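You operate a simulated robot arm through the tools that you are given. There is no shell and no other tool. Be economical: measure what you need, move in short steps, check, and stop when the job is done.

Carry out the task below with a simulated robot arm. There is one attempt and no reset: what you move stays moved.

TASK
Count the brass elbows on the white bench, then put as many of the nuts from the white bench on the panel there. Stack the carton that says "drain" from the brown-topped red bench on top of the carton that says "FAN". Put the probe from the brown-topped red bench on the white panel tray. Take the green stopper and leave it on top of the cream box. Put the sleeve on the top of the dark bench away on the wooden bench. The order is free. Set down upright: probe, green stopper.

The check looks at the end state, three seconds after you hand in, the way a careful person would. Anything else that was tipped, shoved, dropped, spilled or broken makes it a failure. Lids that push on must go on centred and level and be pressed home; caps that screw on are set level and turned clockwise until they are tight.

THE ROBOT
A 7-joint arm with a fingered hand on a trunk, on a base that drives. Base frame: it is fixed to the floor where the robot stands at the start and does not move with it; the origin is under the middle of the robot, x ahead of it, y to its left, z up. Units: m, degrees, N and s.
Its first joint turns from -166.0 to 166.0 degrees. Places, roughly: brass elbow [0.75, 0, 0.75]; carton [0.75, -1.5, 1]; cream box [3.5, -6, 0.75]; green stopper (5x5x8 cm) [2.9, -5.9, 0.8]; nut [0.75, 0.25, 0.75]; panel [0.75, -0.5, 0.75]; probe [0.5, -2, 0.75]; sleeve (5x4x4 cm) [4, -7.7, 0.8]; white panel tray (21x18 cm) [3.5, -5.46, 0.8]; wooden bench [9.1, -3.6, 0.8]. Payload 4 kg.
The tool frame sits at the grasp point between the pads (the TCP): z along the fingers, y along the line on which they close. The tips reach 0.03 m beyond it. Largest opening 0.104 m; the body of the gripper starts 0.035 m behind the TCP. The gripper is a hand of 4 fingers: y runs from the thumb to the fingers, the wrist lies at [-0.015, -0.113, -0.19] in the tool frame, and closing takes about 1.5 s.
Orientation is told as [roll, pitch, yaw] about the base's x, y, z axes, in that order, counted from this pose: with the fingers straight down and the wrist toward the robot, the tool's x, y and z point along [0, 1, 0], [1, 0, 0] and [0, 0, -1] of the base frame.

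THE INTERFACE
- The arm moves only by the tool play_rows. Its argument "steps" is a list of rows, each a list of 7 numbers: the shift along the tool's x, y, z in m, then the turn, a rotation vector about the tool's x, y, z in rad, then the finger opening in m, from 0 to 0.104. In form: [[dx, dy, dz, wx, wy, wz, hand], ...]. A call has 1 to 12 rows; each row shifts and turns the commanded pose from where the row before left it, along the tool's axes as they then stand. Each row takes 0.2 s and may step no farther than 0.05 m and 8.6 degrees from the row before; otherwise, or with a gripper value out of range, the whole call is refused. A pose out of reach is approached as far as the arm can. The call stops where the force on the tool passes 40 N (or 10 N more than at its start, if that is more) or the arm is blocked; 0.2 s more then pass. The fingers move at their own pace (about 0.153 m/s each) and stop on an object; they squeeze with about 25 N. The grip force told is the motor's: it shows also when the fingers shut on nothing. Time passes only in rows, and 0.2 s behind the last, so rows that do not move let the fingers close. The reply holds the time, the measured pose of the TCP, the force on the tool along the base axes, the opening and the grip force, in the units named above and with some noise, with the torque about the TCP (base axes, N m) and any sound that the robot's microphone picked up, and new pictures: "pictures" is both (left out), scene, wrist or none.
- Cameras (640 x 400 px; columns grow to the right, rows downward): "scene" is now at [0.3078, 0.1563, 1.2152]; the picture's right is [-0.55, -0.84, 0.00], its down [-0.60, 0.39, -0.70] and it looks along [0.59, -0.38, -0.71] (base axes); focal length 286 px, centre (320, 200). "wrist" rides on the gripper at [0.061, -0.092, -0.13] in the tool frame; the picture's right is [-0.81, 0.28, -0.52], its down [-0.53, -0.71, 0.46] and it looks along [-0.24, 0.64, 0.72] (tool axes); focal length 275 px, centre (320, 200). There is no depth. A picture from a camera that has moved, and an enlarged one, comes with that camera's place and axes in the base frame and with its lens.
- steer(legs): drives the robot by 1 to 6 legs, each [ahead, left, turn to the left] in m, m and degrees, along the robot's own axes; the way and the turn of a leg run together, so that a leg with both is an arc; at most 1.5 m and 180 degrees a leg. The arm and the cameras ride along, it lands a little off, and it stops where it bumps. It gives what a move gives, and a new picture of the scene camera.
- preshape(shape): the hand has 4 fingers and takes this shape, open, in about a second: jaw (thumb against the fingers, like two jaws); tri (thumb and two fingers); tip (a fingertip pinch); poke (one finger out to press); point (the index stretched); flat (the hand flat); cup (the hand cupped); fist (a fist). The gripper value then closes the fingers along that shape, each until it touches; the sizes above hold for jaw. It gives what a move gives, with no picture.
- head_to(pan, tilt): turns the head with the scene camera to pan (to the left, within 143 degrees either way) and tilt (down, from -29 to 69), counted from straight ahead of the robot. It gives what a move gives, and a new picture of the scene camera.
- inspect(camera, box): a new picture of the part [left, top, right, bottom] of that camera's present view, enlarged. It takes no simulated time.
- hand_in(): hands the job in; it is judged then, once.

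Work in short steps. Places have to be worked out from the pictures, the camera data and where the tool is seen: move nearer, look again, correct. Check each grasp and each placing, and mend what went wrong. You have 186 turns and 260 pictures in all, those below and enlarged ones among them. Open the gripper and draw the arm clear of the work before you hand the job in, unless the task says otherwise.

The tools are called after "Emit:" by a JSON object that holds its "api" and its "payload". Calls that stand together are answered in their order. play_rows: Moves the arm, as the interface text tells. Its arguments: {"type":"object","properties":{"steps":{"type":"array"},"pictures":{"type":"string","enum":["both","scene","wrist","none"]}},"required":["steps"]} The other tools are called the same way: preshape (shape) gives the hand a shape; steer (legs) drives the base; head_to (pan, tilt) turns the head that bears the scene camera; inspect (camera, box) takes an enlarged picture of a part of a camera's view; hand_in () hands the job in.

At the start:

```text
time: 0.0
position: [0.6684, -0.3116, 0.9352]
ee_rot: [0.0, 0.0, 0.0]
ft_force: [-0.4, 0.3, -0.4]
wrist_torque: [0.02, 0.0, 0.02]
gripper_width: 0.1035
gripper_force: 0.2
shape: jaw
robot x, y, heading: [0.0029, -0.0029, 0.1]
head pan, tilt: [-33.1, 45.5]
```

scene: 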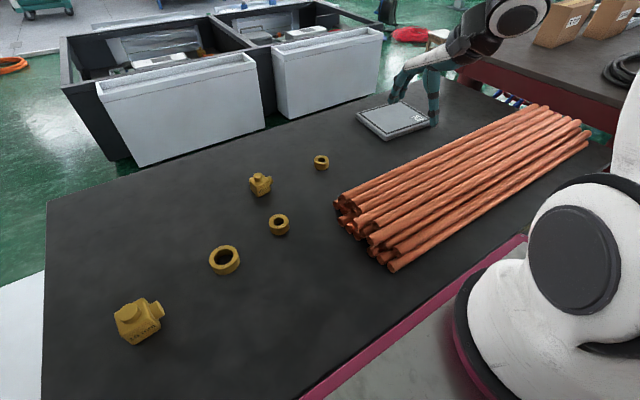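
wrist: 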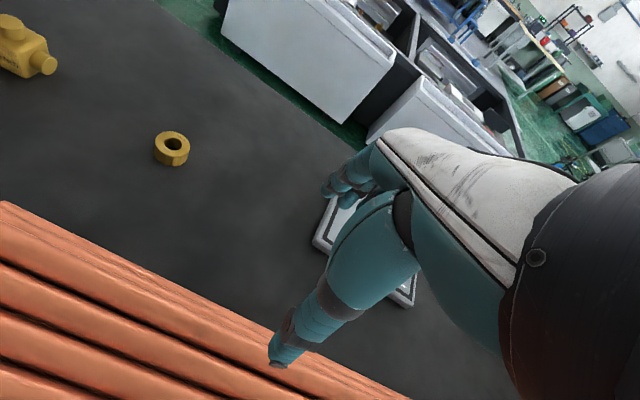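

The scene shows two elbows and three nuts, plus maybe more outside the view. I look around the bench with the head.

Emit:
{"api": "head_to", "payload": {"pan": 15, "tilt": 45}}

Emit:
{"api": "head_to", "payload": {"pan": -75, "tilt": 35}}

```text
time: 1.2
position: [0.6682, -0.3118, 0.936]
ee_rot: [0.0, 0.1, 0.0]
ft_force: [-0.5, -0.3, -0.4]
wrist_torque: [-0.03, -0.02, 0.0]
gripper_width: 0.1036
gripper_force: 0.0
shape: jaw
robot x, y, heading: [-0.0011, -0.0016, 0.0]
head pan, tilt: [15.0, 45.0]
camera scene: at [0.3186, 0.2215, 1.2159], right [0.26, -0.97, 0.0], down [-0.68, -0.18, -0.71], along [0.68, 0.18, -0.71], focal length 286 px, centre (320, 200)
```

scene: 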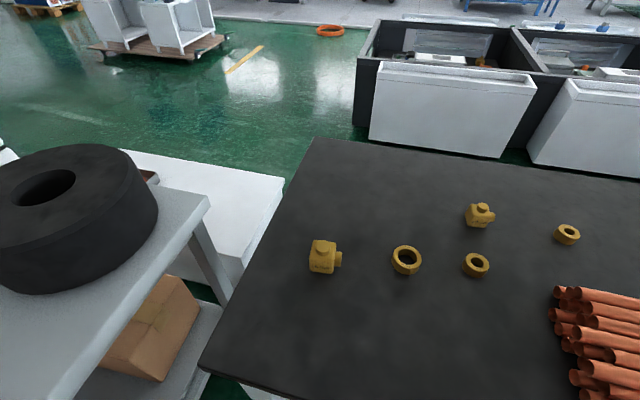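

```text
time: 2.8
position: [0.6674, -0.3108, 0.9361]
ee_rot: [-0.1, -0.1, 0.0]
ft_force: [-0.1, 0.6, 0.9]
wrist_torque: [0.01, -0.02, 0.01]
gripper_width: 0.1036
gripper_force: 0.0
shape: jaw
robot x, y, heading: [-0.001, 0.0001, -0.0]
head pan, tilt: [-75.0, 35.0]
camera scene: at [0.2629, 0.1154, 1.2307], right [-0.97, -0.26, 0.0], down [-0.15, 0.55, -0.82], along [0.21, -0.79, -0.57], focal length 286 px, centre (320, 200)
```

scene: 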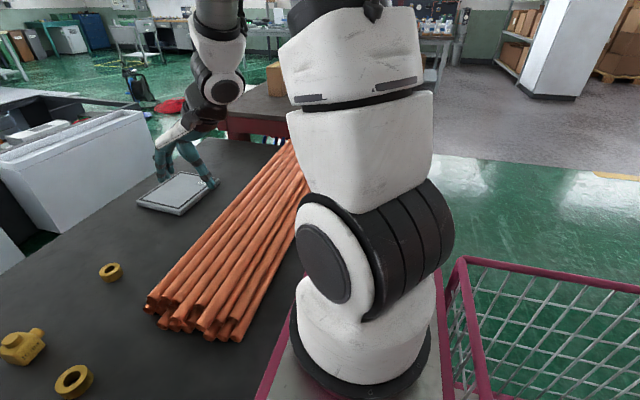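

I count two elbows so far and three ring-like things. I look closer to tell which are nuts.

Emit:
{"api": "head_to", "payload": {"pan": -5, "tilt": 50}}

Emit:
{"api": "inspect", "payload": {"camera": "scene", "box": [150, 80, 550, 330]}}

Emit:
{"api": "inspect", "payload": {"camera": "wrist", "box": [0, 0, 420, 262]}}

```text
time: 4.2
position: [0.6677, -0.3119, 0.9358]
ee_rot: [0.0, 0.0, 0.0]
ft_force: [-0.3, 0.2, 0.3]
wrist_torque: [-0.03, -0.02, 0.01]
gripper_width: 0.1036
gripper_force: 0.2
shape: jaw
robot x, y, heading: [0.0011, 0.0011, 0.2]
head pan, tilt: [-5.0, 50.0]
camera scene: at [0.3167, 0.1937, 1.209], right [-0.09, -1.0, 0.0], down [-0.76, 0.07, -0.64], along [0.64, -0.06, -0.77], focal length 286 px, centre (320, 200)
```

scene: 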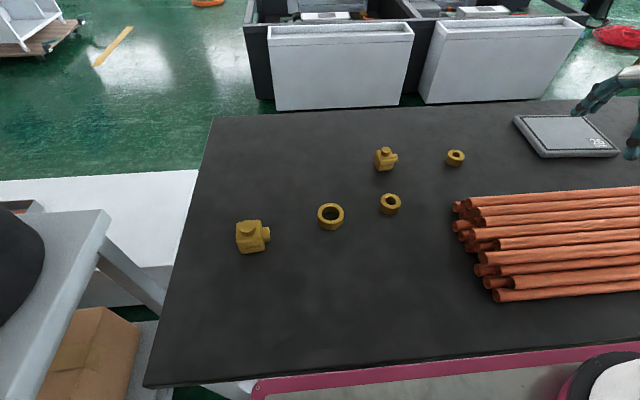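

```text
1.60 times, centred on (350, 205) of scene
camera zoom: at [0.3167, 0.1937, 1.209], right [-0.09, -1.0, 0.0], down [-0.76, 0.07, -0.64], along [0.64, -0.06, -0.77], focal length 457 px, centre (272, 192)
```

zoom: 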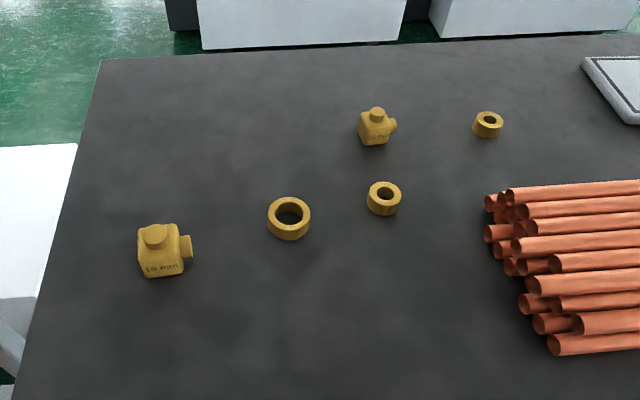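

```text
1.52 times, centred on (210, 131) of wrist
camera zoom: at [0.5753, -0.2484, 1.0668], right [0.28, -0.81, 0.52], down [-0.71, -0.53, -0.46], along [0.64, -0.24, -0.72], focal length 420 px, centre (488, 305)
```

zoom: 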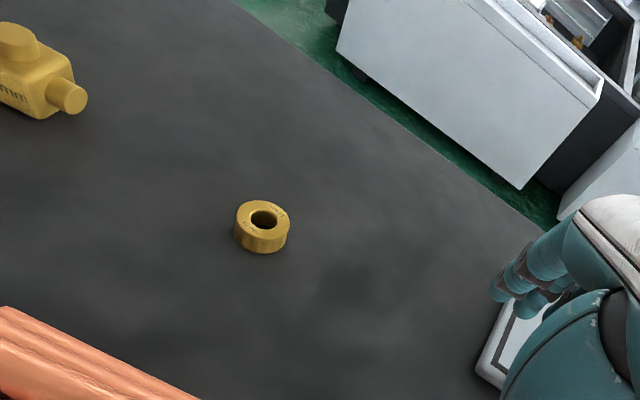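

Two elbows, three nuts: I need two nuts on the panel. I estimate nut C at (0.78,-0.16) and nut B at (0.66,0.02); I move over C first.

Emit:
{"api": "play_rows", "payload": {"steps": [[0.038, 0.028, 0.012, 0, 0, 0, 0.104], [0.038, 0.028, 0.012, 0, 0, 0, 0.104], [0.038, 0.028, 0.012, 0, 0, 0, 0.104], [0.038, 0.028, 0.012, 0, 0, 0, 0.104]]}}

Emit:
{"api": "head_to", "payload": {"pan": -30, "tilt": 48}}

```text
time: 5.2
position: [0.7796, -0.1586, 0.8872]
ee_rot: [-0.1, 0.1, 0.0]
ft_force: [0.0, -0.5, -0.5]
wrist_torque: [0.01, 0.0, 0.0]
gripper_width: 0.1037
gripper_force: 0.1
shape: jaw
robot x, y, heading: [0.0006, -0.0022, 0.2]
head pan, tilt: [-5.0, 50.0]
camera scene: at [0.3166, 0.1933, 1.2091], right [-0.09, -1.0, 0.0], down [-0.76, 0.07, -0.64], along [0.64, -0.06, -0.77], focal length 286 px, centre (320, 200)
camera wrist: at [0.6869, -0.0966, 1.0183], right [0.28, -0.81, 0.52], down [-0.71, -0.53, -0.45], along [0.64, -0.24, -0.72], focal length 275 px, centre (320, 200)
```

scene: 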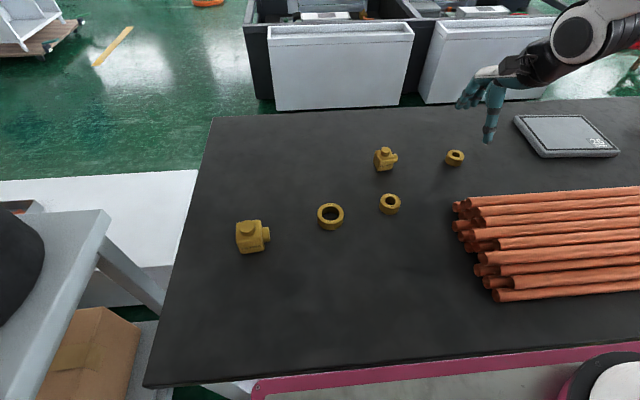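
wrist: 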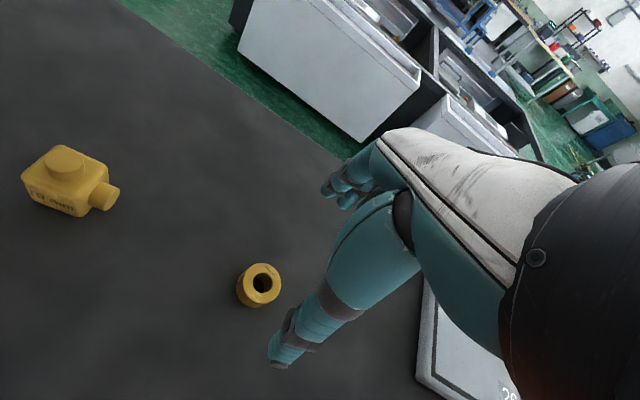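

```text
time: 6.1
position: [0.7801, -0.1588, 0.8883]
ee_rot: [0.0, 0.0, -0.1]
ft_force: [-0.1, -0.5, -0.7]
wrist_torque: [0.03, 0.0, 0.01]
gripper_width: 0.1037
gripper_force: 0.1
shape: jaw
robot x, y, heading: [0.0002, -0.0046, 0.1]
head pan, tilt: [-30.0, 48.0]
camera scene: at [0.3083, 0.1612, 1.2117], right [-0.5, -0.87, 0.0], down [-0.64, 0.37, -0.67], along [0.58, -0.33, -0.74], focal length 286 px, centre (320, 200)
```

scene: 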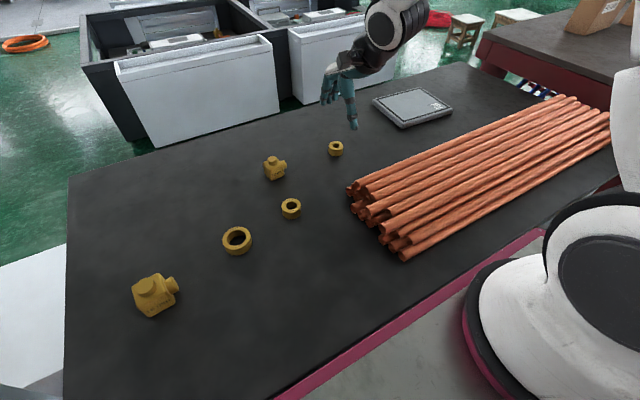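

The nut lies under the tool at about (0.782,-0.155). I descend in steps.

Emit:
{"api": "play_rows", "payload": {"steps": [[0.004, 0.0, 0.03, 0, 0, 0, 0.104], [0, 0, 0.03, 0, 0, 0, 0.104], [0, 0, 0.025, 0, 0, 0, 0.104]]}}

Emit:
{"api": "inspect", "payload": {"camera": "scene", "box": [250, 80, 450, 205]}}

```text
time: 6.9
position: [0.7791, -0.1548, 0.8028]
ee_rot: [0.0, 0.0, 0.0]
ft_force: [0.1, -0.2, -0.4]
wrist_torque: [0.04, 0.0, 0.0]
gripper_width: 0.1035
gripper_force: 0.1
shape: jaw
robot x, y, heading: [0.0023, 0.0028, 0.0]
head pan, tilt: [-30.0, 48.0]
camera scene: at [0.3082, 0.1611, 1.2118], right [-0.5, -0.87, 0.0], down [-0.64, 0.37, -0.67], along [0.58, -0.33, -0.74], focal length 286 px, centre (320, 200)
camera wrist: at [0.6862, -0.092, 0.9332], right [0.28, -0.81, 0.52], down [-0.71, -0.53, -0.46], along [0.64, -0.24, -0.72], focal length 275 px, centre (320, 200)
```

scene: 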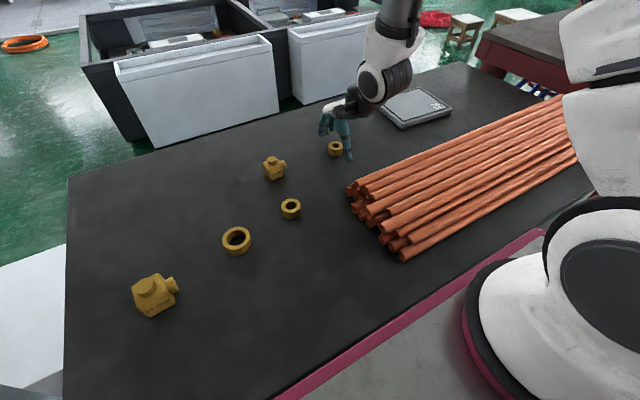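
wrist: 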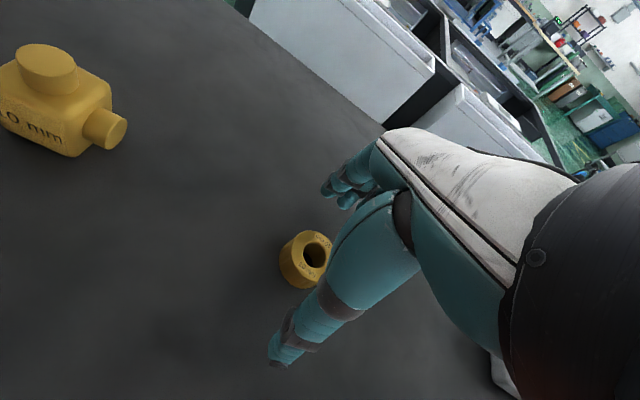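

```text
3.20 times, centred on (350, 142) of scene
camera zoom: at [0.3082, 0.1611, 1.2118], right [-0.5, -0.87, 0.0], down [-0.64, 0.37, -0.67], along [0.58, -0.33, -0.74], focal length 914 px, centre (224, 384)
```

zoom: 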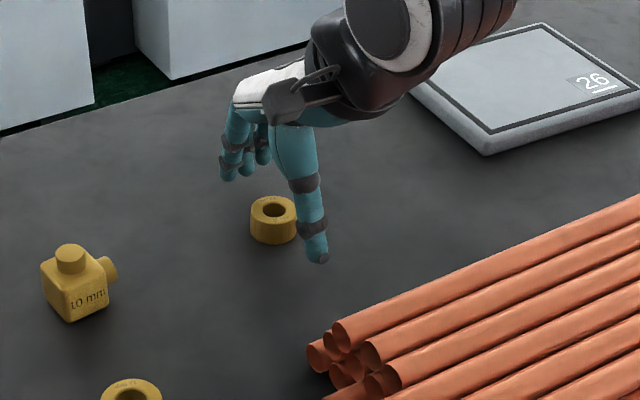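

Nut is right between the digits. Lower 12 mm and close.

Emit:
{"api": "play_rows", "payload": {"steps": [[0, 0, 0.012, 0, 0, 0, 0.104], [0, 0, 0, 0, 0, 0, 0.02], [0, 0, 0, 0, 0, 0, 0.02], [0, 0, 0, 0, 0, 0, 0.02], [0, 0, 0, 0, 0, 0, 0.02], [0, 0, 0, 0, 0, 0, 0.02], [0, 0, 0, 0, 0, 0, 0.02], [0, 0, 0, 0, 0, 0, 0.02]]}}

Emit:
{"api": "inspect", "payload": {"camera": "scene", "box": [250, 80, 450, 205]}}

```text
time: 8.7
position: [0.7787, -0.1542, 0.7906]
ee_rot: [0.0, 0.0, 0.0]
ft_force: [-1.6, -1.9, 10.7]
wrist_torque: [0.04, -0.21, -0.02]
gripper_width: 0.0301
gripper_force: 24.6
shape: jaw
robot x, y, heading: [0.0027, -0.0022, 0.1]
head pan, tilt: [-30.0, 48.0]
camera scene: at [0.3079, 0.1611, 1.2118], right [-0.5, -0.87, 0.0], down [-0.64, 0.37, -0.67], along [0.58, -0.33, -0.74], focal length 286 px, centre (320, 200)
camera wrist: at [0.6863, -0.092, 0.9218], right [0.27, -0.81, 0.52], down [-0.71, -0.53, -0.46], along [0.65, -0.24, -0.72], focal length 275 px, centre (320, 200)
```

scene: 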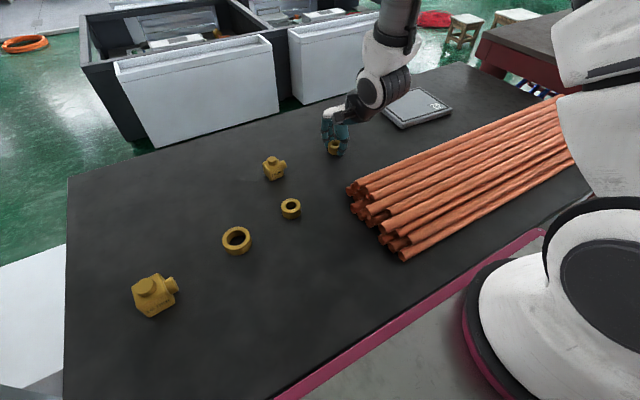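
wrist: 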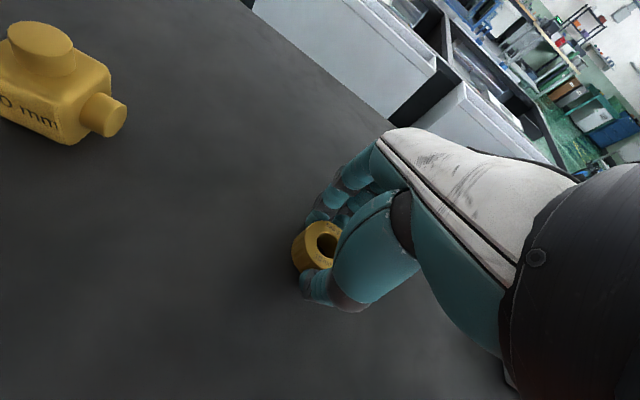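

```text
3.20 times, centred on (350, 142) of scene
camera zoom: at [0.3079, 0.1611, 1.2118], right [-0.5, -0.87, 0.0], down [-0.64, 0.37, -0.67], along [0.58, -0.33, -0.74], focal length 914 px, centre (224, 384)
```

zoom: 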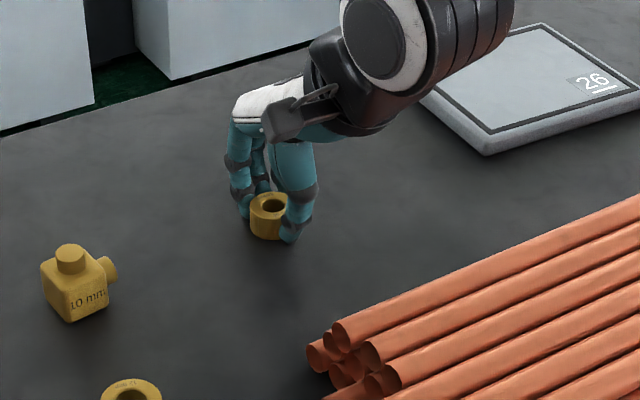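

Gripped at 0.030 m. Lift and carry it to the right part of the panel, about (0.815,-0.50).

Emit:
{"api": "play_rows", "payload": {"steps": [[0, 0, -0.045, 0, 0, 0, 0.02], [0, 0, -0.045, 0, 0, 0, 0.02], [-0.045, 0.005, 0, 0, 0, 0, 0.02], [-0.045, 0.005, 0, 0, 0, 0, 0.02], [-0.045, 0.005, 0, 0, 0, 0, 0.02], [-0.045, 0.005, 0, 0, 0, 0, 0.02], [-0.045, 0.005, 0, 0, 0, 0, 0.02], [-0.045, 0.005, 0, 0, 0, 0, 0.02], [-0.045, 0.005, 0, 0, 0, 0, 0.02], [-0.03, 0.0, 0, 0, 0, 0, 0.02]]}}

Emit:
{"api": "inspect", "payload": {"camera": "scene", "box": [330, 50, 490, 150]}}

```text
time: 10.9
position: [0.8166, -0.4995, 0.8801]
ee_rot: [0.0, 0.1, 0.1]
ft_force: [-0.2, 0.1, -1.5]
wrist_torque: [-0.01, 0.02, 0.0]
gripper_width: 0.0296
gripper_force: 25.2
shape: jaw
robot x, y, heading: [-0.0016, 0.0014, 0.0]
head pan, tilt: [-30.0, 48.0]
camera scene: at [0.3083, 0.1612, 1.2117], right [-0.5, -0.87, 0.0], down [-0.64, 0.37, -0.67], along [0.58, -0.33, -0.74], focal length 286 px, centre (320, 200)
camera wrist: at [0.7233, -0.4363, 1.0117], right [0.28, -0.81, 0.52], down [-0.71, -0.53, -0.46], along [0.65, -0.24, -0.72], focal length 275 px, centre (320, 200)
```

scene: 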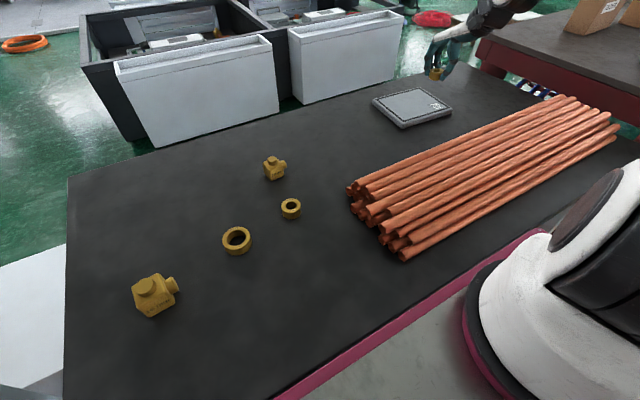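
wrist: 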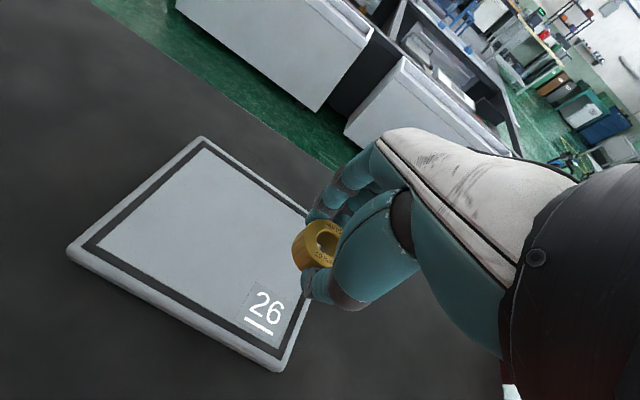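

```text
4.00 times, centred on (410, 100) of scene
camera zoom: at [0.3083, 0.1612, 1.2117], right [-0.5, -0.87, 0.0], down [-0.64, 0.37, -0.67], along [0.58, -0.33, -0.74], focal length 1143 px, centre (-40, 600)
```

zoom: 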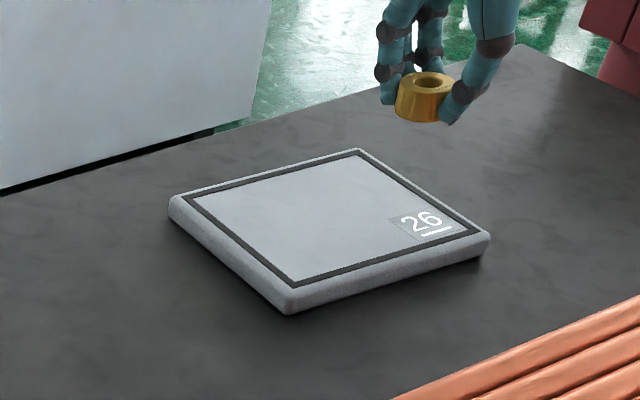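

Panel spans about x 0.76–0.91, y −0.54–−0.365. I shift slightly and lower.

Emit:
{"api": "play_rows", "payload": {"steps": [[0.01, 0.005, 0.03, 0, 0, 0, 0.02], [0, 0, 0.015, 0, 0, 0, 0.02], [0, 0, 0.008, 0, 0, 0, 0.02], [0, 0, 0.005, 0, 0, 0, 0.02]]}}

Emit:
{"api": "inspect", "payload": {"camera": "scene", "box": [350, 60, 478, 140]}}

```text
time: 11.9
position: [0.8202, -0.49, 0.8221]
ee_rot: [0.0, 0.0, 0.1]
ft_force: [0.6, 0.0, -0.6]
wrist_torque: [-0.01, -0.01, 0.0]
gripper_width: 0.0294
gripper_force: 25.2
shape: jaw
robot x, y, heading: [0.0009, -0.0026, 0.1]
head pan, tilt: [-30.0, 48.0]
camera scene: at [0.3083, 0.161, 1.2117], right [-0.5, -0.87, 0.0], down [-0.64, 0.37, -0.67], along [0.58, -0.33, -0.74], focal length 286 px, centre (320, 200)
camera wrist: at [0.7273, -0.4275, 0.9536], right [0.28, -0.81, 0.52], down [-0.71, -0.53, -0.46], along [0.64, -0.24, -0.72], focal length 275 px, centre (320, 200)
```

scene: 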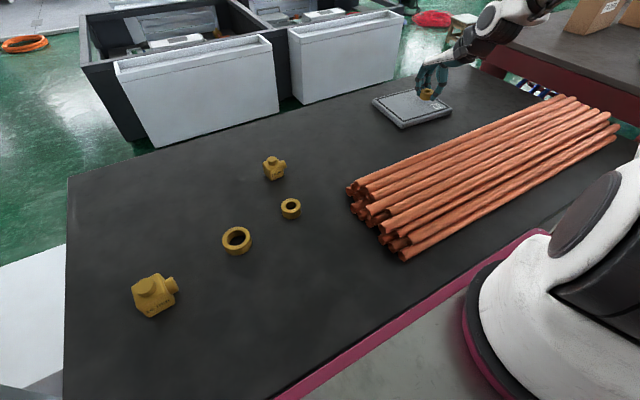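
wrist: 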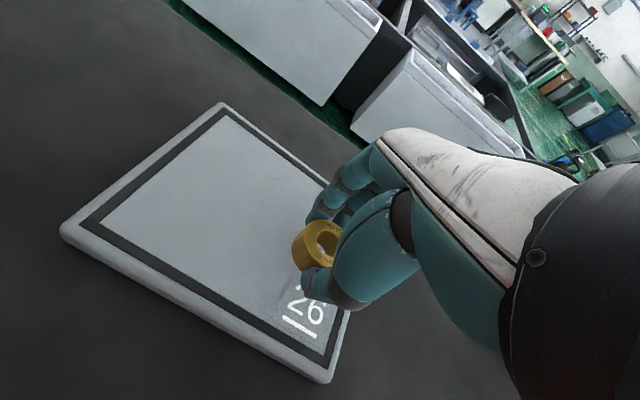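

```text
5.00 times, centred on (414, 100) of scene
camera zoom: at [0.3083, 0.161, 1.2117], right [-0.5, -0.87, 0.0], down [-0.64, 0.37, -0.67], along [0.58, -0.33, -0.74], focal length 1428 px, centre (-150, 700)
```

zoom: 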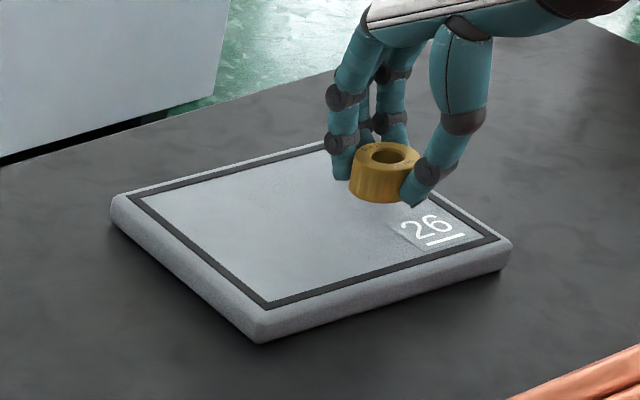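

Still a gap; I lower in small steps watching the force.

Emit:
{"api": "play_rows", "payload": {"steps": [[0, 0, 0.004, 0, 0, 0, 0.02], [0, 0, 0.003, 0, 0, 0, 0.02]], "pictures": "none"}}

Emit:
{"api": "inspect", "payload": {"camera": "scene", "box": [350, 60, 478, 140]}}

```text
time: 12.5
position: [0.8198, -0.4906, 0.8162]
ee_rot: [0.0, 0.0, -0.1]
ft_force: [0.2, -0.4, -1.2]
wrist_torque: [0.01, -0.01, 0.0]
gripper_width: 0.0295
gripper_force: 24.7
shape: jaw
robot x, y, heading: [-0.0049, 0.0018, 0.1]
head pan, tilt: [-30.0, 48.0]
```

```text
5.00 times, centred on (414, 100) of scene
camera zoom: at [0.3083, 0.161, 1.2117], right [-0.5, -0.87, 0.0], down [-0.64, 0.37, -0.67], along [0.58, -0.33, -0.74], focal length 1428 px, centre (-150, 700)
```

zoom: 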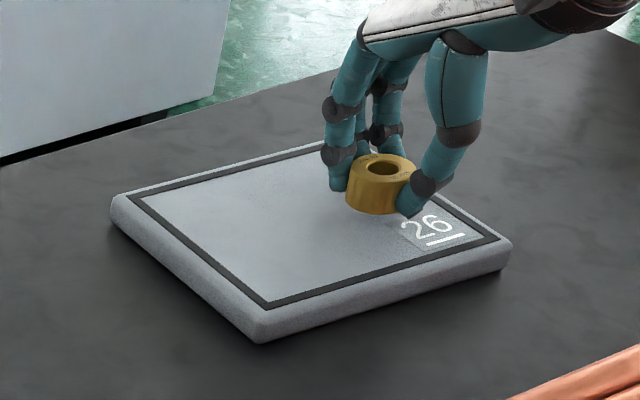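

Emit:
{"api": "play_rows", "payload": {"steps": [[0, 0, 0.004, 0, 0, 0, 0.02], [0, 0, 0.002, 0, 0, 0, 0.02]], "pictures": "none"}}

Emit:
{"api": "inspect", "payload": {"camera": "scene", "box": [350, 60, 478, 140]}}

```text
time: 13.1
position: [0.8205, -0.4896, 0.8092]
ee_rot: [0.0, 0.0, 0.0]
ft_force: [-1.2, 0.0, 4.8]
wrist_torque: [0.08, -0.06, 0.04]
gripper_width: 0.0293
gripper_force: 25.0
shape: jaw
robot x, y, heading: [0.0035, 0.0003, -0.1]
head pan, tilt: [-30.0, 48.0]
```

```text
5.00 times, centred on (414, 100) of scene
camera zoom: at [0.3081, 0.1611, 1.2118], right [-0.5, -0.87, 0.0], down [-0.64, 0.37, -0.67], along [0.58, -0.33, -0.74], focal length 1428 px, centre (-150, 700)
```

zoom: 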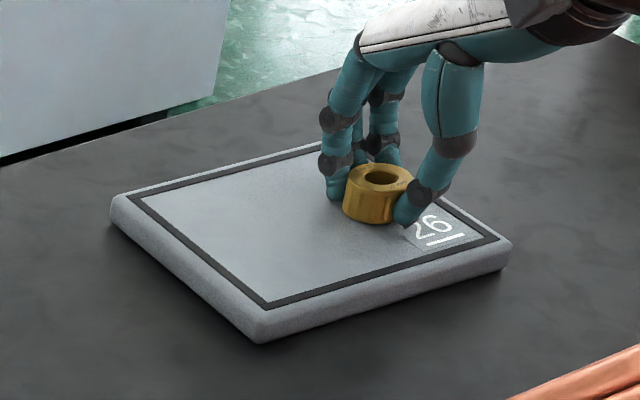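

Contact at 4.8 N. Release, then rise.

Emit:
{"api": "play_rows", "payload": {"steps": [[0, 0, 0, 0, 0, 0, 0.045], [0, 0, -0.002, 0, 0, 0, 0.06], [0, 0, -0.003, 0, 0, 0, 0.07], [0, 0, -0.01, 0, 0, 0, 0.08], [0, 0, -0.04, 0, 0, 0, 0.09], [0, 0, -0.04, 0, 0, 0, 0.104]], "pictures": "none"}}

Emit:
{"api": "inspect", "payload": {"camera": "scene", "box": [350, 60, 478, 140]}}

```text
time: 14.5
position: [0.8192, -0.491, 0.9063]
ee_rot: [0.1, 0.1, 0.0]
ft_force: [-0.1, 0.5, 0.1]
wrist_torque: [0.02, -0.03, 0.02]
gripper_width: 0.1037
gripper_force: 0.2
shape: jaw
robot x, y, heading: [0.0047, -0.0032, -0.1]
head pan, tilt: [-30.0, 48.0]
```

```text
5.00 times, centred on (414, 100) of scene
camera zoom: at [0.3084, 0.1608, 1.2117], right [-0.5, -0.87, 0.0], down [-0.64, 0.37, -0.67], along [0.58, -0.33, -0.74], focal length 1428 px, centre (-150, 700)
```

zoom: 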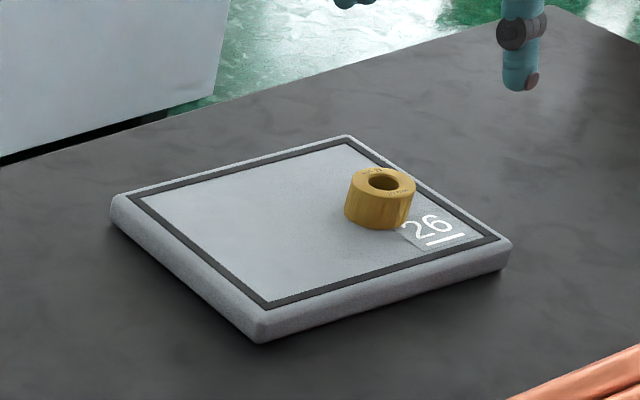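

Nut rests well on the panel. Now nut B, at about (0.662,0.022); I move above it.

Emit:
{"api": "play_rows", "payload": {"steps": [[0.0466, -0.005, 0, 0, 0, 0, 0.104], [0.0466, -0.005, 0, 0, 0, 0, 0.104], [0.0466, -0.01, 0, 0, 0, 0, 0.104], [0.0466, -0.015, 0, 0, 0, 0, 0.104], [0.0466, -0.017, 0, 0, 0, 0, 0.104], [0.0466, -0.017, 0, 0, 0, 0, 0.104], [0.0466, -0.017, 0, 0, 0, 0, 0.104], [0.0466, -0.017, 0, 0, 0, 0, 0.104], [0.0466, -0.017, 0, 0, 0, 0, 0.104], [0.0466, -0.017, 0, 0, 0, 0, 0.104], [0.0466, -0.017, 0, 0, 0, 0, 0.104], [0, 0, 0.03, 0, 0, 0, 0.104]]}}

```text
time: 17.1
position: [0.6725, 0.0249, 0.8752]
ee_rot: [-0.1, 0.1, 0.0]
ft_force: [-0.4, -0.3, 0.3]
wrist_torque: [-0.02, 0.02, -0.02]
gripper_width: 0.104
gripper_force: 0.0
shape: jaw
out of reach, approached as far as the arm can: row 12
robot x, y, heading: [0.002, 0.0034, -0.1]
head pan, tilt: [-30.0, 48.0]
camera scene: at [0.308, 0.1611, 1.2118], right [-0.5, -0.87, 0.0], down [-0.64, 0.37, -0.67], along [0.58, -0.33, -0.74], focal length 286 px, centre (320, 200)
camera wrist: at [0.5787, 0.0873, 1.0063], right [0.28, -0.81, 0.52], down [-0.71, -0.53, -0.45], along [0.64, -0.25, -0.73], focal length 275 px, centre (320, 200)
```

scene: 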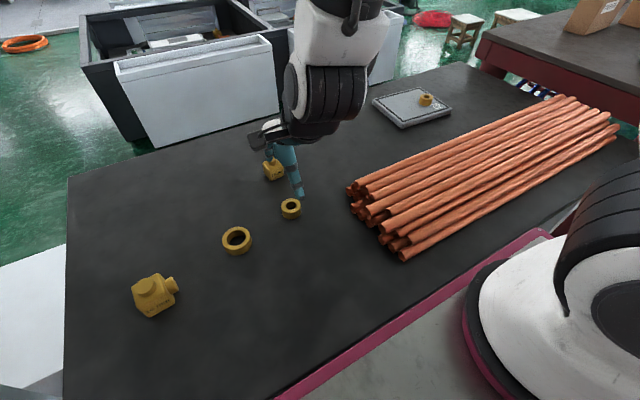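
wrist: 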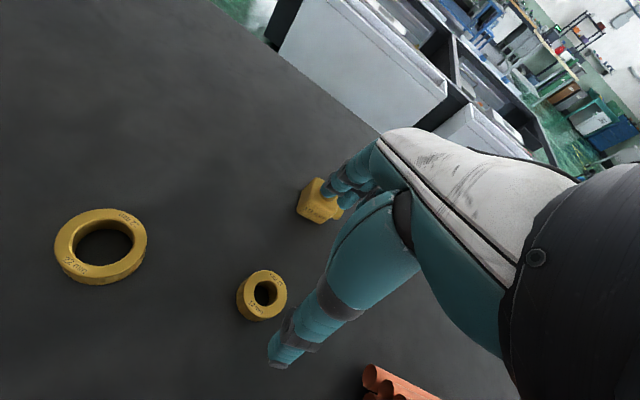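

Both remaining pieces have labels; I read them before grasping.

Emit:
{"api": "inspect", "payload": {"camera": "wrist", "box": [40, 170, 320, 345]}}

Emit:
{"api": "inspect", "payload": {"camera": "scene", "box": [390, 70, 470, 120]}}

```text
2.29 times, centred on (180, 258) of wrist
camera zoom: at [0.5787, 0.0873, 1.0063], right [0.28, -0.81, 0.52], down [-0.71, -0.53, -0.45], along [0.64, -0.25, -0.73], focal length 629 px, centre (640, 69)
```

zoom: 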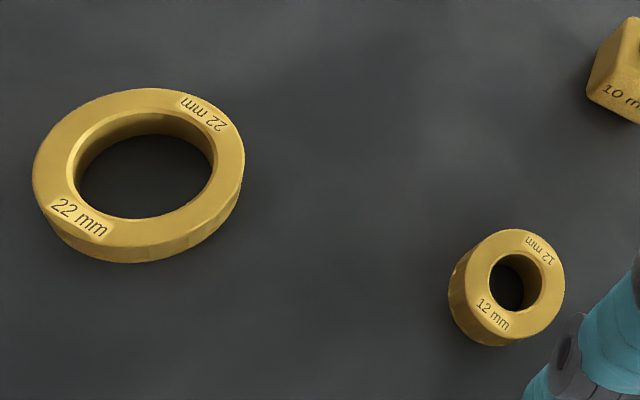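

```text
8.00 times, centred on (430, 95) of scene
camera zoom: at [0.308, 0.1611, 1.2118], right [-0.5, -0.87, 0.0], down [-0.64, 0.37, -0.67], along [0.58, -0.33, -0.74], focal length 2286 px, centre (-560, 1040)
```

zoom: 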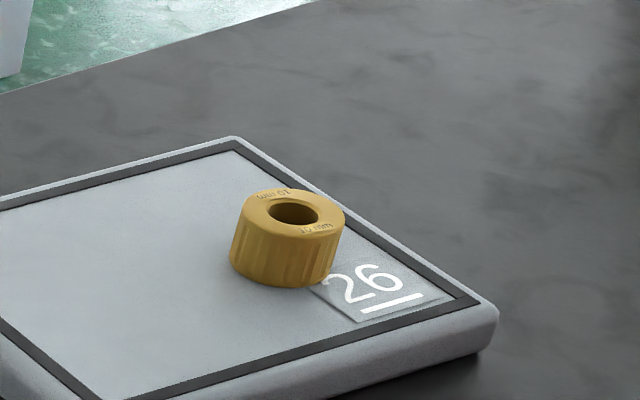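

The nuts are 10, 12 and 22 mm; any two will do. Nut B at (0.656,0.026) is a bit too near, so I back the base off by 7 cm.

Emit:
{"api": "steer", "payload": {"legs": [[-0.07, 0, 0]]}}

```text
time: 18.1
position: [0.5996, 0.0234, 0.8752]
ee_rot: [-0.2, 0.3, 0.0]
ft_force: [0.1, 1.6, 0.1]
wrist_torque: [0.06, 0.0, 0.02]
gripper_width: 0.1037
gripper_force: 0.1
shape: jaw
robot x, y, heading: [-0.0702, 0.0037, 0.1]
head pan, tilt: [-30.0, 48.0]
camera scene: at [0.2371, 0.161, 1.2117], right [-0.5, -0.87, 0.0], down [-0.64, 0.37, -0.67], along [0.58, -0.33, -0.74], focal length 286 px, centre (320, 200)
```

scene: 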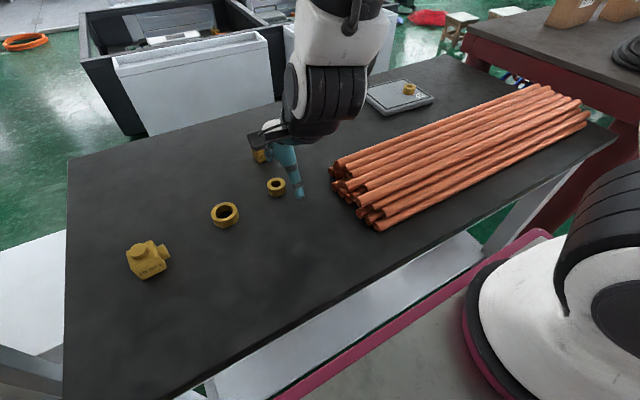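

Driving is precise. Now move +0.057 in x and descend.

Emit:
{"api": "play_rows", "payload": {"steps": [[0.002, 0.03, 0, 0, 0, 0, 0.104], [0, 0.027, 0.01, 0, 0, 0, 0.104], [0, 0, 0.03, 0, 0, 0, 0.104], [0, 0, 0.032, 0, 0, 0, 0.104]]}}

Emit:
{"api": "inspect", "payload": {"camera": "scene", "box": [200, 120, 360, 220]}}

```text
time: 19.1
position: [0.6558, 0.0261, 0.8044]
ee_rot: [-0.1, 0.0, -0.1]
ft_force: [0.4, -0.3, 0.4]
wrist_torque: [0.01, -0.01, -0.02]
gripper_width: 0.1037
gripper_force: 0.1
shape: jaw
robot x, y, heading: [-0.072, -0.0, 0.1]
head pan, tilt: [-30.0, 48.0]
camera scene: at [0.237, 0.161, 1.2118], right [-0.5, -0.87, 0.0], down [-0.64, 0.37, -0.67], along [0.58, -0.33, -0.74], focal length 286 px, centre (320, 200)
camera wrist: at [0.5645, 0.0888, 0.9344], right [0.28, -0.81, 0.52], down [-0.71, -0.53, -0.45], along [0.64, -0.24, -0.73], focal length 275 px, centre (320, 200)
```

scene: 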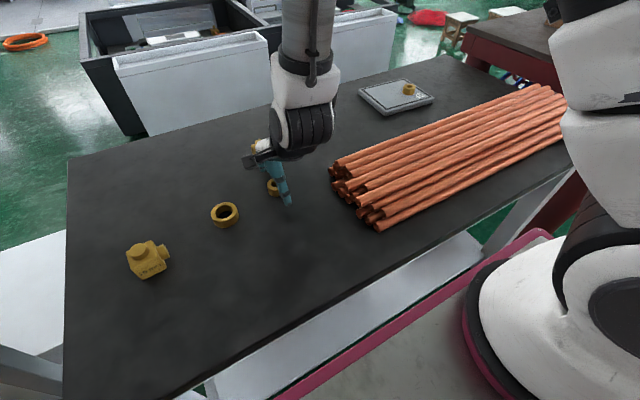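
wrist: 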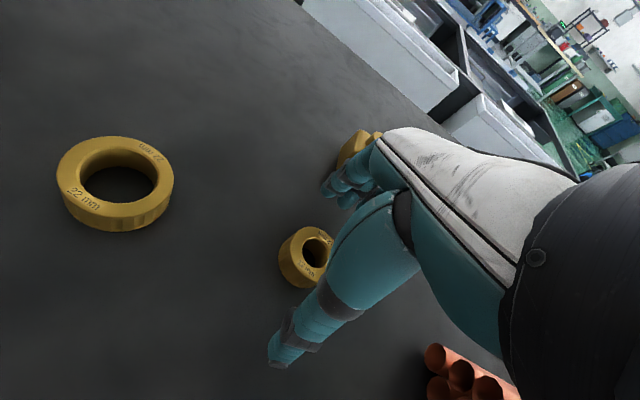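

```text
4.00 times, centred on (280, 170) of scene
camera zoom: at [0.237, 0.161, 1.2118], right [-0.5, -0.87, 0.0], down [-0.64, 0.37, -0.67], along [0.58, -0.33, -0.74], focal length 1143 px, centre (480, 320)
```

zoom: 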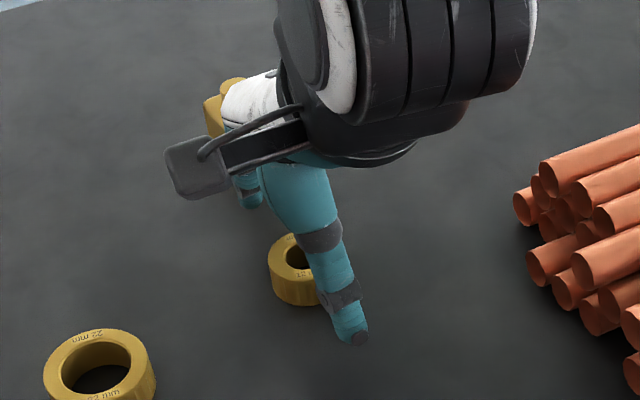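

Same relative placement as with the first nut. Lower, close and lift.

Emit:
{"api": "play_rows", "payload": {"steps": [[0, 0, 0.013, 0, 0, 0, 0.104], [0, 0, 0, 0, 0, 0, 0.02], [0, 0, 0, 0, 0, 0, 0.02], [0, 0, 0, 0, 0, 0, 0.02], [0, 0, 0, 0, 0, 0, 0.02], [0, 0, 0, 0, 0, 0, 0.02], [0, 0, 0, 0, 0, 0, 0.02], [0, 0, 0, 0, 0, 0, 0.02], [0, 0, -0.045, 0, 0, 0, 0.02], [0, 0, -0.045, 0, 0, 0, 0.02]], "pictures": "wrist"}}

```text
time: 21.3
position: [0.6556, 0.0269, 0.88]
ee_rot: [-0.2, 0.2, -0.1]
ft_force: [-0.1, 0.1, -1.4]
wrist_torque: [0.02, 0.0, -0.01]
gripper_width: 0.0359
gripper_force: 24.6
shape: jaw
robot x, y, heading: [-0.0745, -0.0014, -0.1]
head pan, tilt: [-30.0, 48.0]
camera wrist: at [0.5651, 0.0891, 1.0109], right [0.28, -0.81, 0.52], down [-0.72, -0.53, -0.45], along [0.64, -0.25, -0.73], focal length 275 px, centre (320, 200)
```

wrist: 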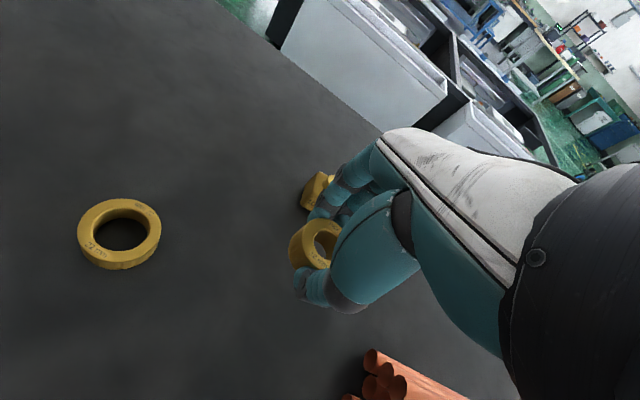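

Held (0.036). Carry to the left part of the panel at about (0.81,-0.405).

Emit:
{"api": "play_rows", "payload": {"steps": [[-0.0432, 0.0155, 0, 0, 0, 0, 0.02], [-0.0432, 0.0155, 0, 0, 0, 0, 0.02], [-0.0432, 0.0155, 0, 0, 0, 0, 0.02], [-0.0432, 0.0155, 0, 0, 0, 0, 0.02], [-0.0432, 0.0155, 0, 0, 0, 0, 0.02], [-0.0432, 0.0155, 0, 0, 0, 0, 0.02], [-0.0432, 0.0155, 0, 0, 0, 0, 0.02], [-0.0432, 0.0155, 0, 0, 0, 0, 0.02], [-0.0432, 0.0155, 0, 0, 0, 0, 0.02], [-0.0432, 0.0155, 0, 0, 0, 0, 0.02], [0, 0, 0.04, 0, 0, 0, 0.02]]}}

Emit:
{"api": "inspect", "payload": {"camera": "scene", "box": [330, 50, 458, 130]}}

```text
time: 23.7
position: [0.8105, -0.4057, 0.8389]
ee_rot: [-0.2, 0.1, -0.1]
ft_force: [0.6, -0.1, -0.8]
wrist_torque: [-0.02, -0.02, -0.03]
gripper_width: 0.0359
gripper_force: 24.8
shape: jaw
robot x, y, heading: [-0.0688, -0.0012, 0.1]
head pan, tilt: [-30.0, 48.0]
camera scene: at [0.2371, 0.1609, 1.2118], right [-0.5, -0.87, 0.0], down [-0.64, 0.37, -0.67], along [0.58, -0.34, -0.74], focal length 286 px, centre (320, 200)
camera wrist: at [0.7194, -0.3433, 0.9706], right [0.28, -0.81, 0.52], down [-0.71, -0.53, -0.45], along [0.64, -0.25, -0.73], focal length 275 px, centre (320, 200)
```

scene: 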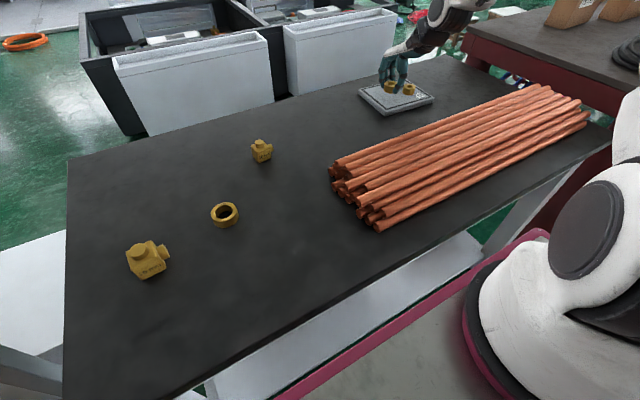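
wrist: 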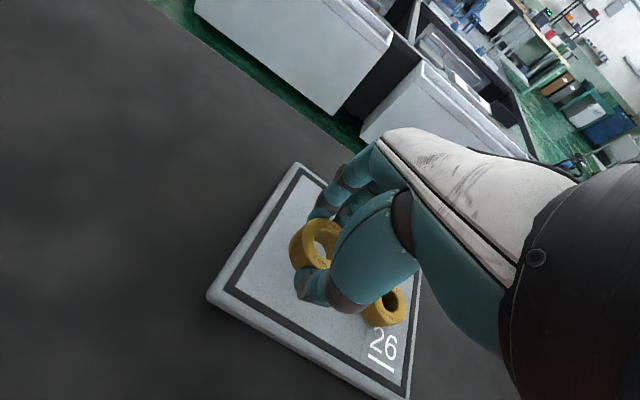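

```text
5.00 times, centred on (394, 90) of scene
camera zoom: at [0.2371, 0.1609, 1.2118], right [-0.5, -0.87, 0.0], down [-0.64, 0.37, -0.67], along [0.58, -0.34, -0.74], focal length 1428 px, centre (-50, 750)
```

zoom: 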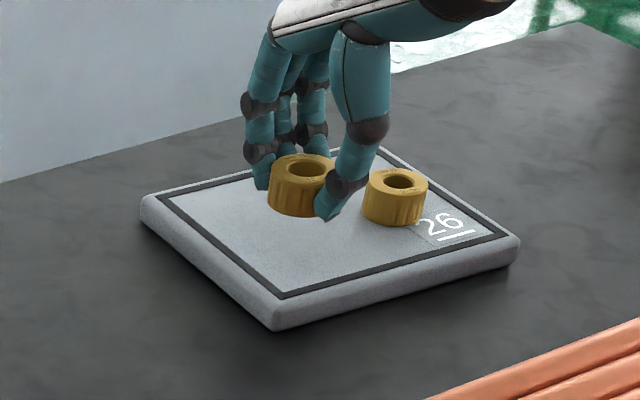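

Good placement; lower about 28 mm to contact (expected at z≈0.811).

Emit:
{"api": "play_rows", "payload": {"steps": [[0, 0, 0.015, 0, 0, 0, 0.02], [0, 0, 0.008, 0, 0, 0, 0.02], [0, 0, 0.004, 0, 0, 0, 0.02]], "pictures": "none"}}

Emit:
{"api": "inspect", "payload": {"camera": "scene", "box": [330, 50, 458, 130]}}

```text
time: 24.5
position: [0.8123, -0.4053, 0.8124]
ee_rot: [-0.2, 0.2, -0.1]
ft_force: [0.0, 0.3, -1.6]
wrist_torque: [-0.02, 0.02, 0.03]
gripper_width: 0.0357
gripper_force: 25.3
shape: jaw
robot x, y, heading: [-0.0759, -0.001, -0.1]
head pan, tilt: [-30.0, 48.0]
```

```text
5.00 times, centred on (394, 90) of scene
camera zoom: at [0.2372, 0.1609, 1.2117], right [-0.5, -0.87, 0.0], down [-0.64, 0.37, -0.67], along [0.58, -0.33, -0.74], focal length 1428 px, centre (-50, 750)
```

zoom: 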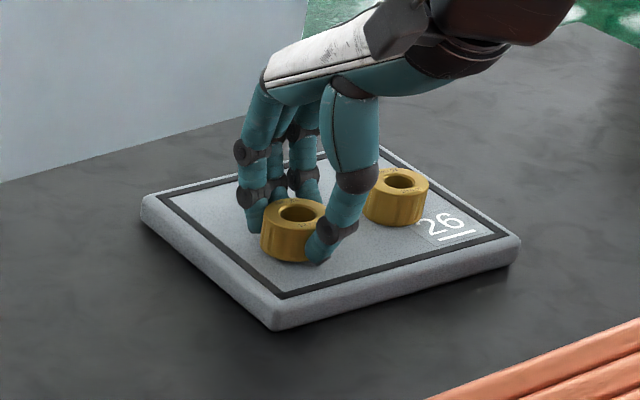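

Nearly touching; lower 3–4 mm more and release.

Emit:
{"api": "play_rows", "payload": {"steps": [[0, 0, 0.003, 0, 0, 0, 0.02], [0, 0, 0.002, 0, 0, 0, 0.02]], "pictures": "none"}}

Emit:
{"api": "play_rows", "payload": {"steps": [[0, 0, 0, 0, 0, 0, 0.045], [0, 0, -0.002, 0, 0, 0, 0.06], [0, 0, -0.003, 0, 0, 0, 0.07], [0, 0, -0.01, 0, 0, 0, 0.08], [0, 0, -0.04, 0, 0, 0, 0.09], [0, 0, -0.04, 0, 0, 0, 0.104], [0, 0, -0.04, 0, 0, 0, 0.104]], "pictures": "none"}}

Emit:
{"api": "inspect", "payload": {"camera": "scene", "box": [330, 50, 458, 130]}}

```text
time: 25.1
position: [0.8123, -0.4065, 0.808]
ee_rot: [-0.1, 0.0, -0.1]
ft_force: [0.4, 0.2, 9.5]
wrist_torque: [0.11, -0.25, 0.01]
gripper_width: 0.036
gripper_force: 24.7
shape: jaw
robot x, y, heading: [-0.0698, -0.0007, 0.3]
head pan, tilt: [-30.0, 48.0]
```

```text
time: 26.7
position: [0.8112, -0.4046, 0.941]
ee_rot: [0.1, 0.1, 0.0]
ft_force: [0.0, -0.4, -0.1]
wrist_torque: [0.0, 0.0, -0.02]
gripper_width: 0.1037
gripper_force: 0.2
shape: jaw
robot x, y, heading: [-0.0741, 0.002, -0.1]
head pan, tilt: [-30.0, 48.0]
```

```text
5.00 times, centred on (394, 90) of scene
camera zoom: at [0.2373, 0.1607, 1.2117], right [-0.5, -0.87, 0.0], down [-0.64, 0.37, -0.67], along [0.58, -0.33, -0.74], focal length 1428 px, centre (-50, 750)
```

zoom: 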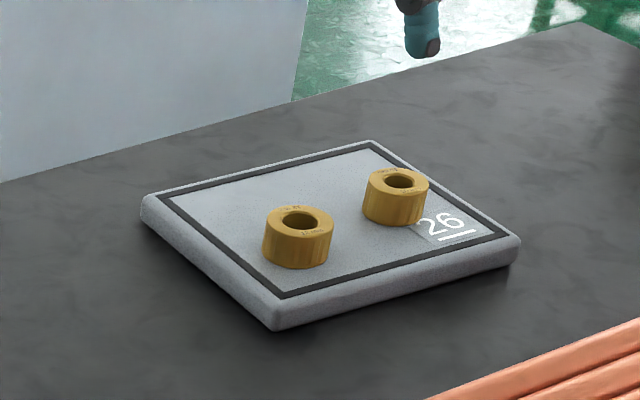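

Two nuts are on the panel. Now I raise the arm and look towards the red bench.

Emit:
{"api": "play_rows", "payload": {"steps": [[0, -0.02, -0.045, 0, 0, 0, 0.104], [0, -0.02, -0.045, 0, 0, 0, 0.104], [0, -0.02, -0.045, 0, 0, 0, 0.104], [0, -0.02, -0.045, 0, 0, 0, 0.104], [0, -0.02, -0.045, 0, 0, 0, 0.104], [0.03, 0, -0.03, 0, 0, 0, 0.104], [0.04, 0, 0, 0, 0, 0, 0.104], [0.04, 0, 0, 0, 0, 0, 0.104]], "pictures": "none"}}

Emit:
{"api": "head_to", "payload": {"pan": -62, "tilt": 22}}

Emit:
{"api": "head_to", "payload": {"pan": -110, "tilt": 22}}

```text
time: 28.5
position: [0.7126, -0.2966, 1.197]
ee_rot: [-0.1, 0.1, -0.1]
ft_force: [0.5, -1.0, -0.1]
wrist_torque: [0.03, -0.01, -0.03]
gripper_width: 0.104
gripper_force: 0.0
shape: jaw
robot x, y, heading: [-0.0754, -0.0021, -0.4]
head pan, tilt: [-30.0, 48.0]
```

```text
time: 29.5
position: [0.7132, -0.2956, 1.1972]
ee_rot: [0.0, 0.2, 0.0]
ft_force: [0.6, 0.2, 0.2]
wrist_torque: [0.01, 0.01, -0.02]
gripper_width: 0.104
gripper_force: 0.0
shape: jaw
robot x, y, heading: [-0.0737, -0.0018, 0.2]
head pan, tilt: [-62.0, 22.0]
camera scene: at [0.2125, 0.1185, 1.2513], right [-0.88, -0.47, 0.0], down [-0.18, 0.33, -0.93], along [0.44, -0.82, -0.38], focal length 286 px, centre (320, 200)
```

scene: 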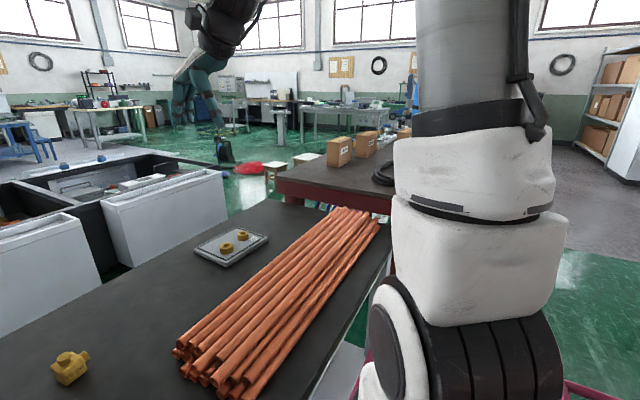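

```text
time: 30.7
position: [0.7135, -0.2956, 1.1981]
ee_rot: [-0.2, 0.3, -0.1]
ft_force: [-0.3, -0.5, -0.5]
wrist_torque: [0.01, 0.02, 0.0]
gripper_width: 0.1037
gripper_force: 0.1
shape: jaw
robot x, y, heading: [-0.0733, -0.0009, -0.1]
head pan, tilt: [-110.0, 22.0]
camera scene: at [0.1372, 0.1131, 1.2514], right [-0.94, 0.34, 0.0], down [0.13, 0.35, -0.93], along [-0.32, -0.87, -0.37], focal length 286 px, centre (320, 200)
```

scene: 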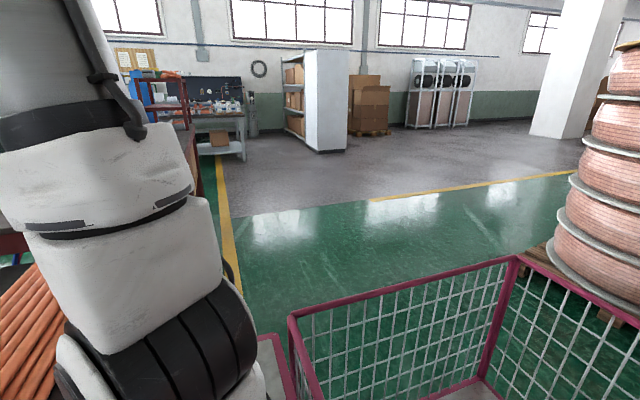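

The basket is part of the robot. I back off a little and strafe right to see the red bench clearly.

Emit:
{"api": "steer", "payload": {"legs": [[-0.15, 0, 0], [0, -0.7, 0]]}}

Emit:
{"api": "head_to", "payload": {"pan": -62, "tilt": 30}}

```text
time: 35.5
position: [0.5613, -1.0039, 1.1978]
ee_rot: [-0.1, 0.2, -0.2]
ft_force: [-0.5, -0.5, 0.4]
wrist_torque: [0.02, 0.02, 0.0]
gripper_width: 0.1036
gripper_force: 0.1
shape: jaw
robot x, y, heading: [-0.2221, -0.7058, -0.1]
head pan, tilt: [-110.0, 22.0]
camera scene: at [-0.0135, -0.5936, 1.2514], right [-0.94, 0.35, 0.0], down [0.13, 0.35, -0.93], along [-0.32, -0.87, -0.37], focal length 286 px, centre (320, 200)
```

scene: 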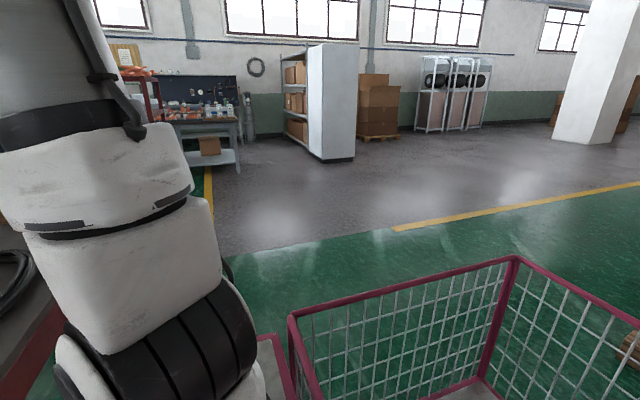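

```text
time: 36.7
position: [0.5616, -1.0035, 1.1976]
ee_rot: [-0.1, 0.3, -0.2]
ft_force: [0.1, -0.5, 0.2]
wrist_torque: [0.0, -0.01, 0.03]
gripper_width: 0.1039
gripper_force: 0.0
shape: jaw
robot x, y, heading: [-0.2213, -0.7072, -0.3]
head pan, tilt: [-62.0, 30.0]
camera scene: at [0.0606, -0.5865, 1.2386], right [-0.88, -0.47, 0.0], down [-0.23, 0.44, -0.87], along [0.4, -0.77, -0.5], focal length 286 px, centre (320, 200)
```

scene: 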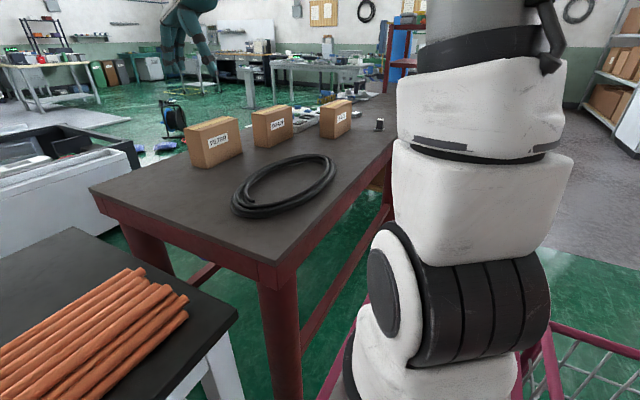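

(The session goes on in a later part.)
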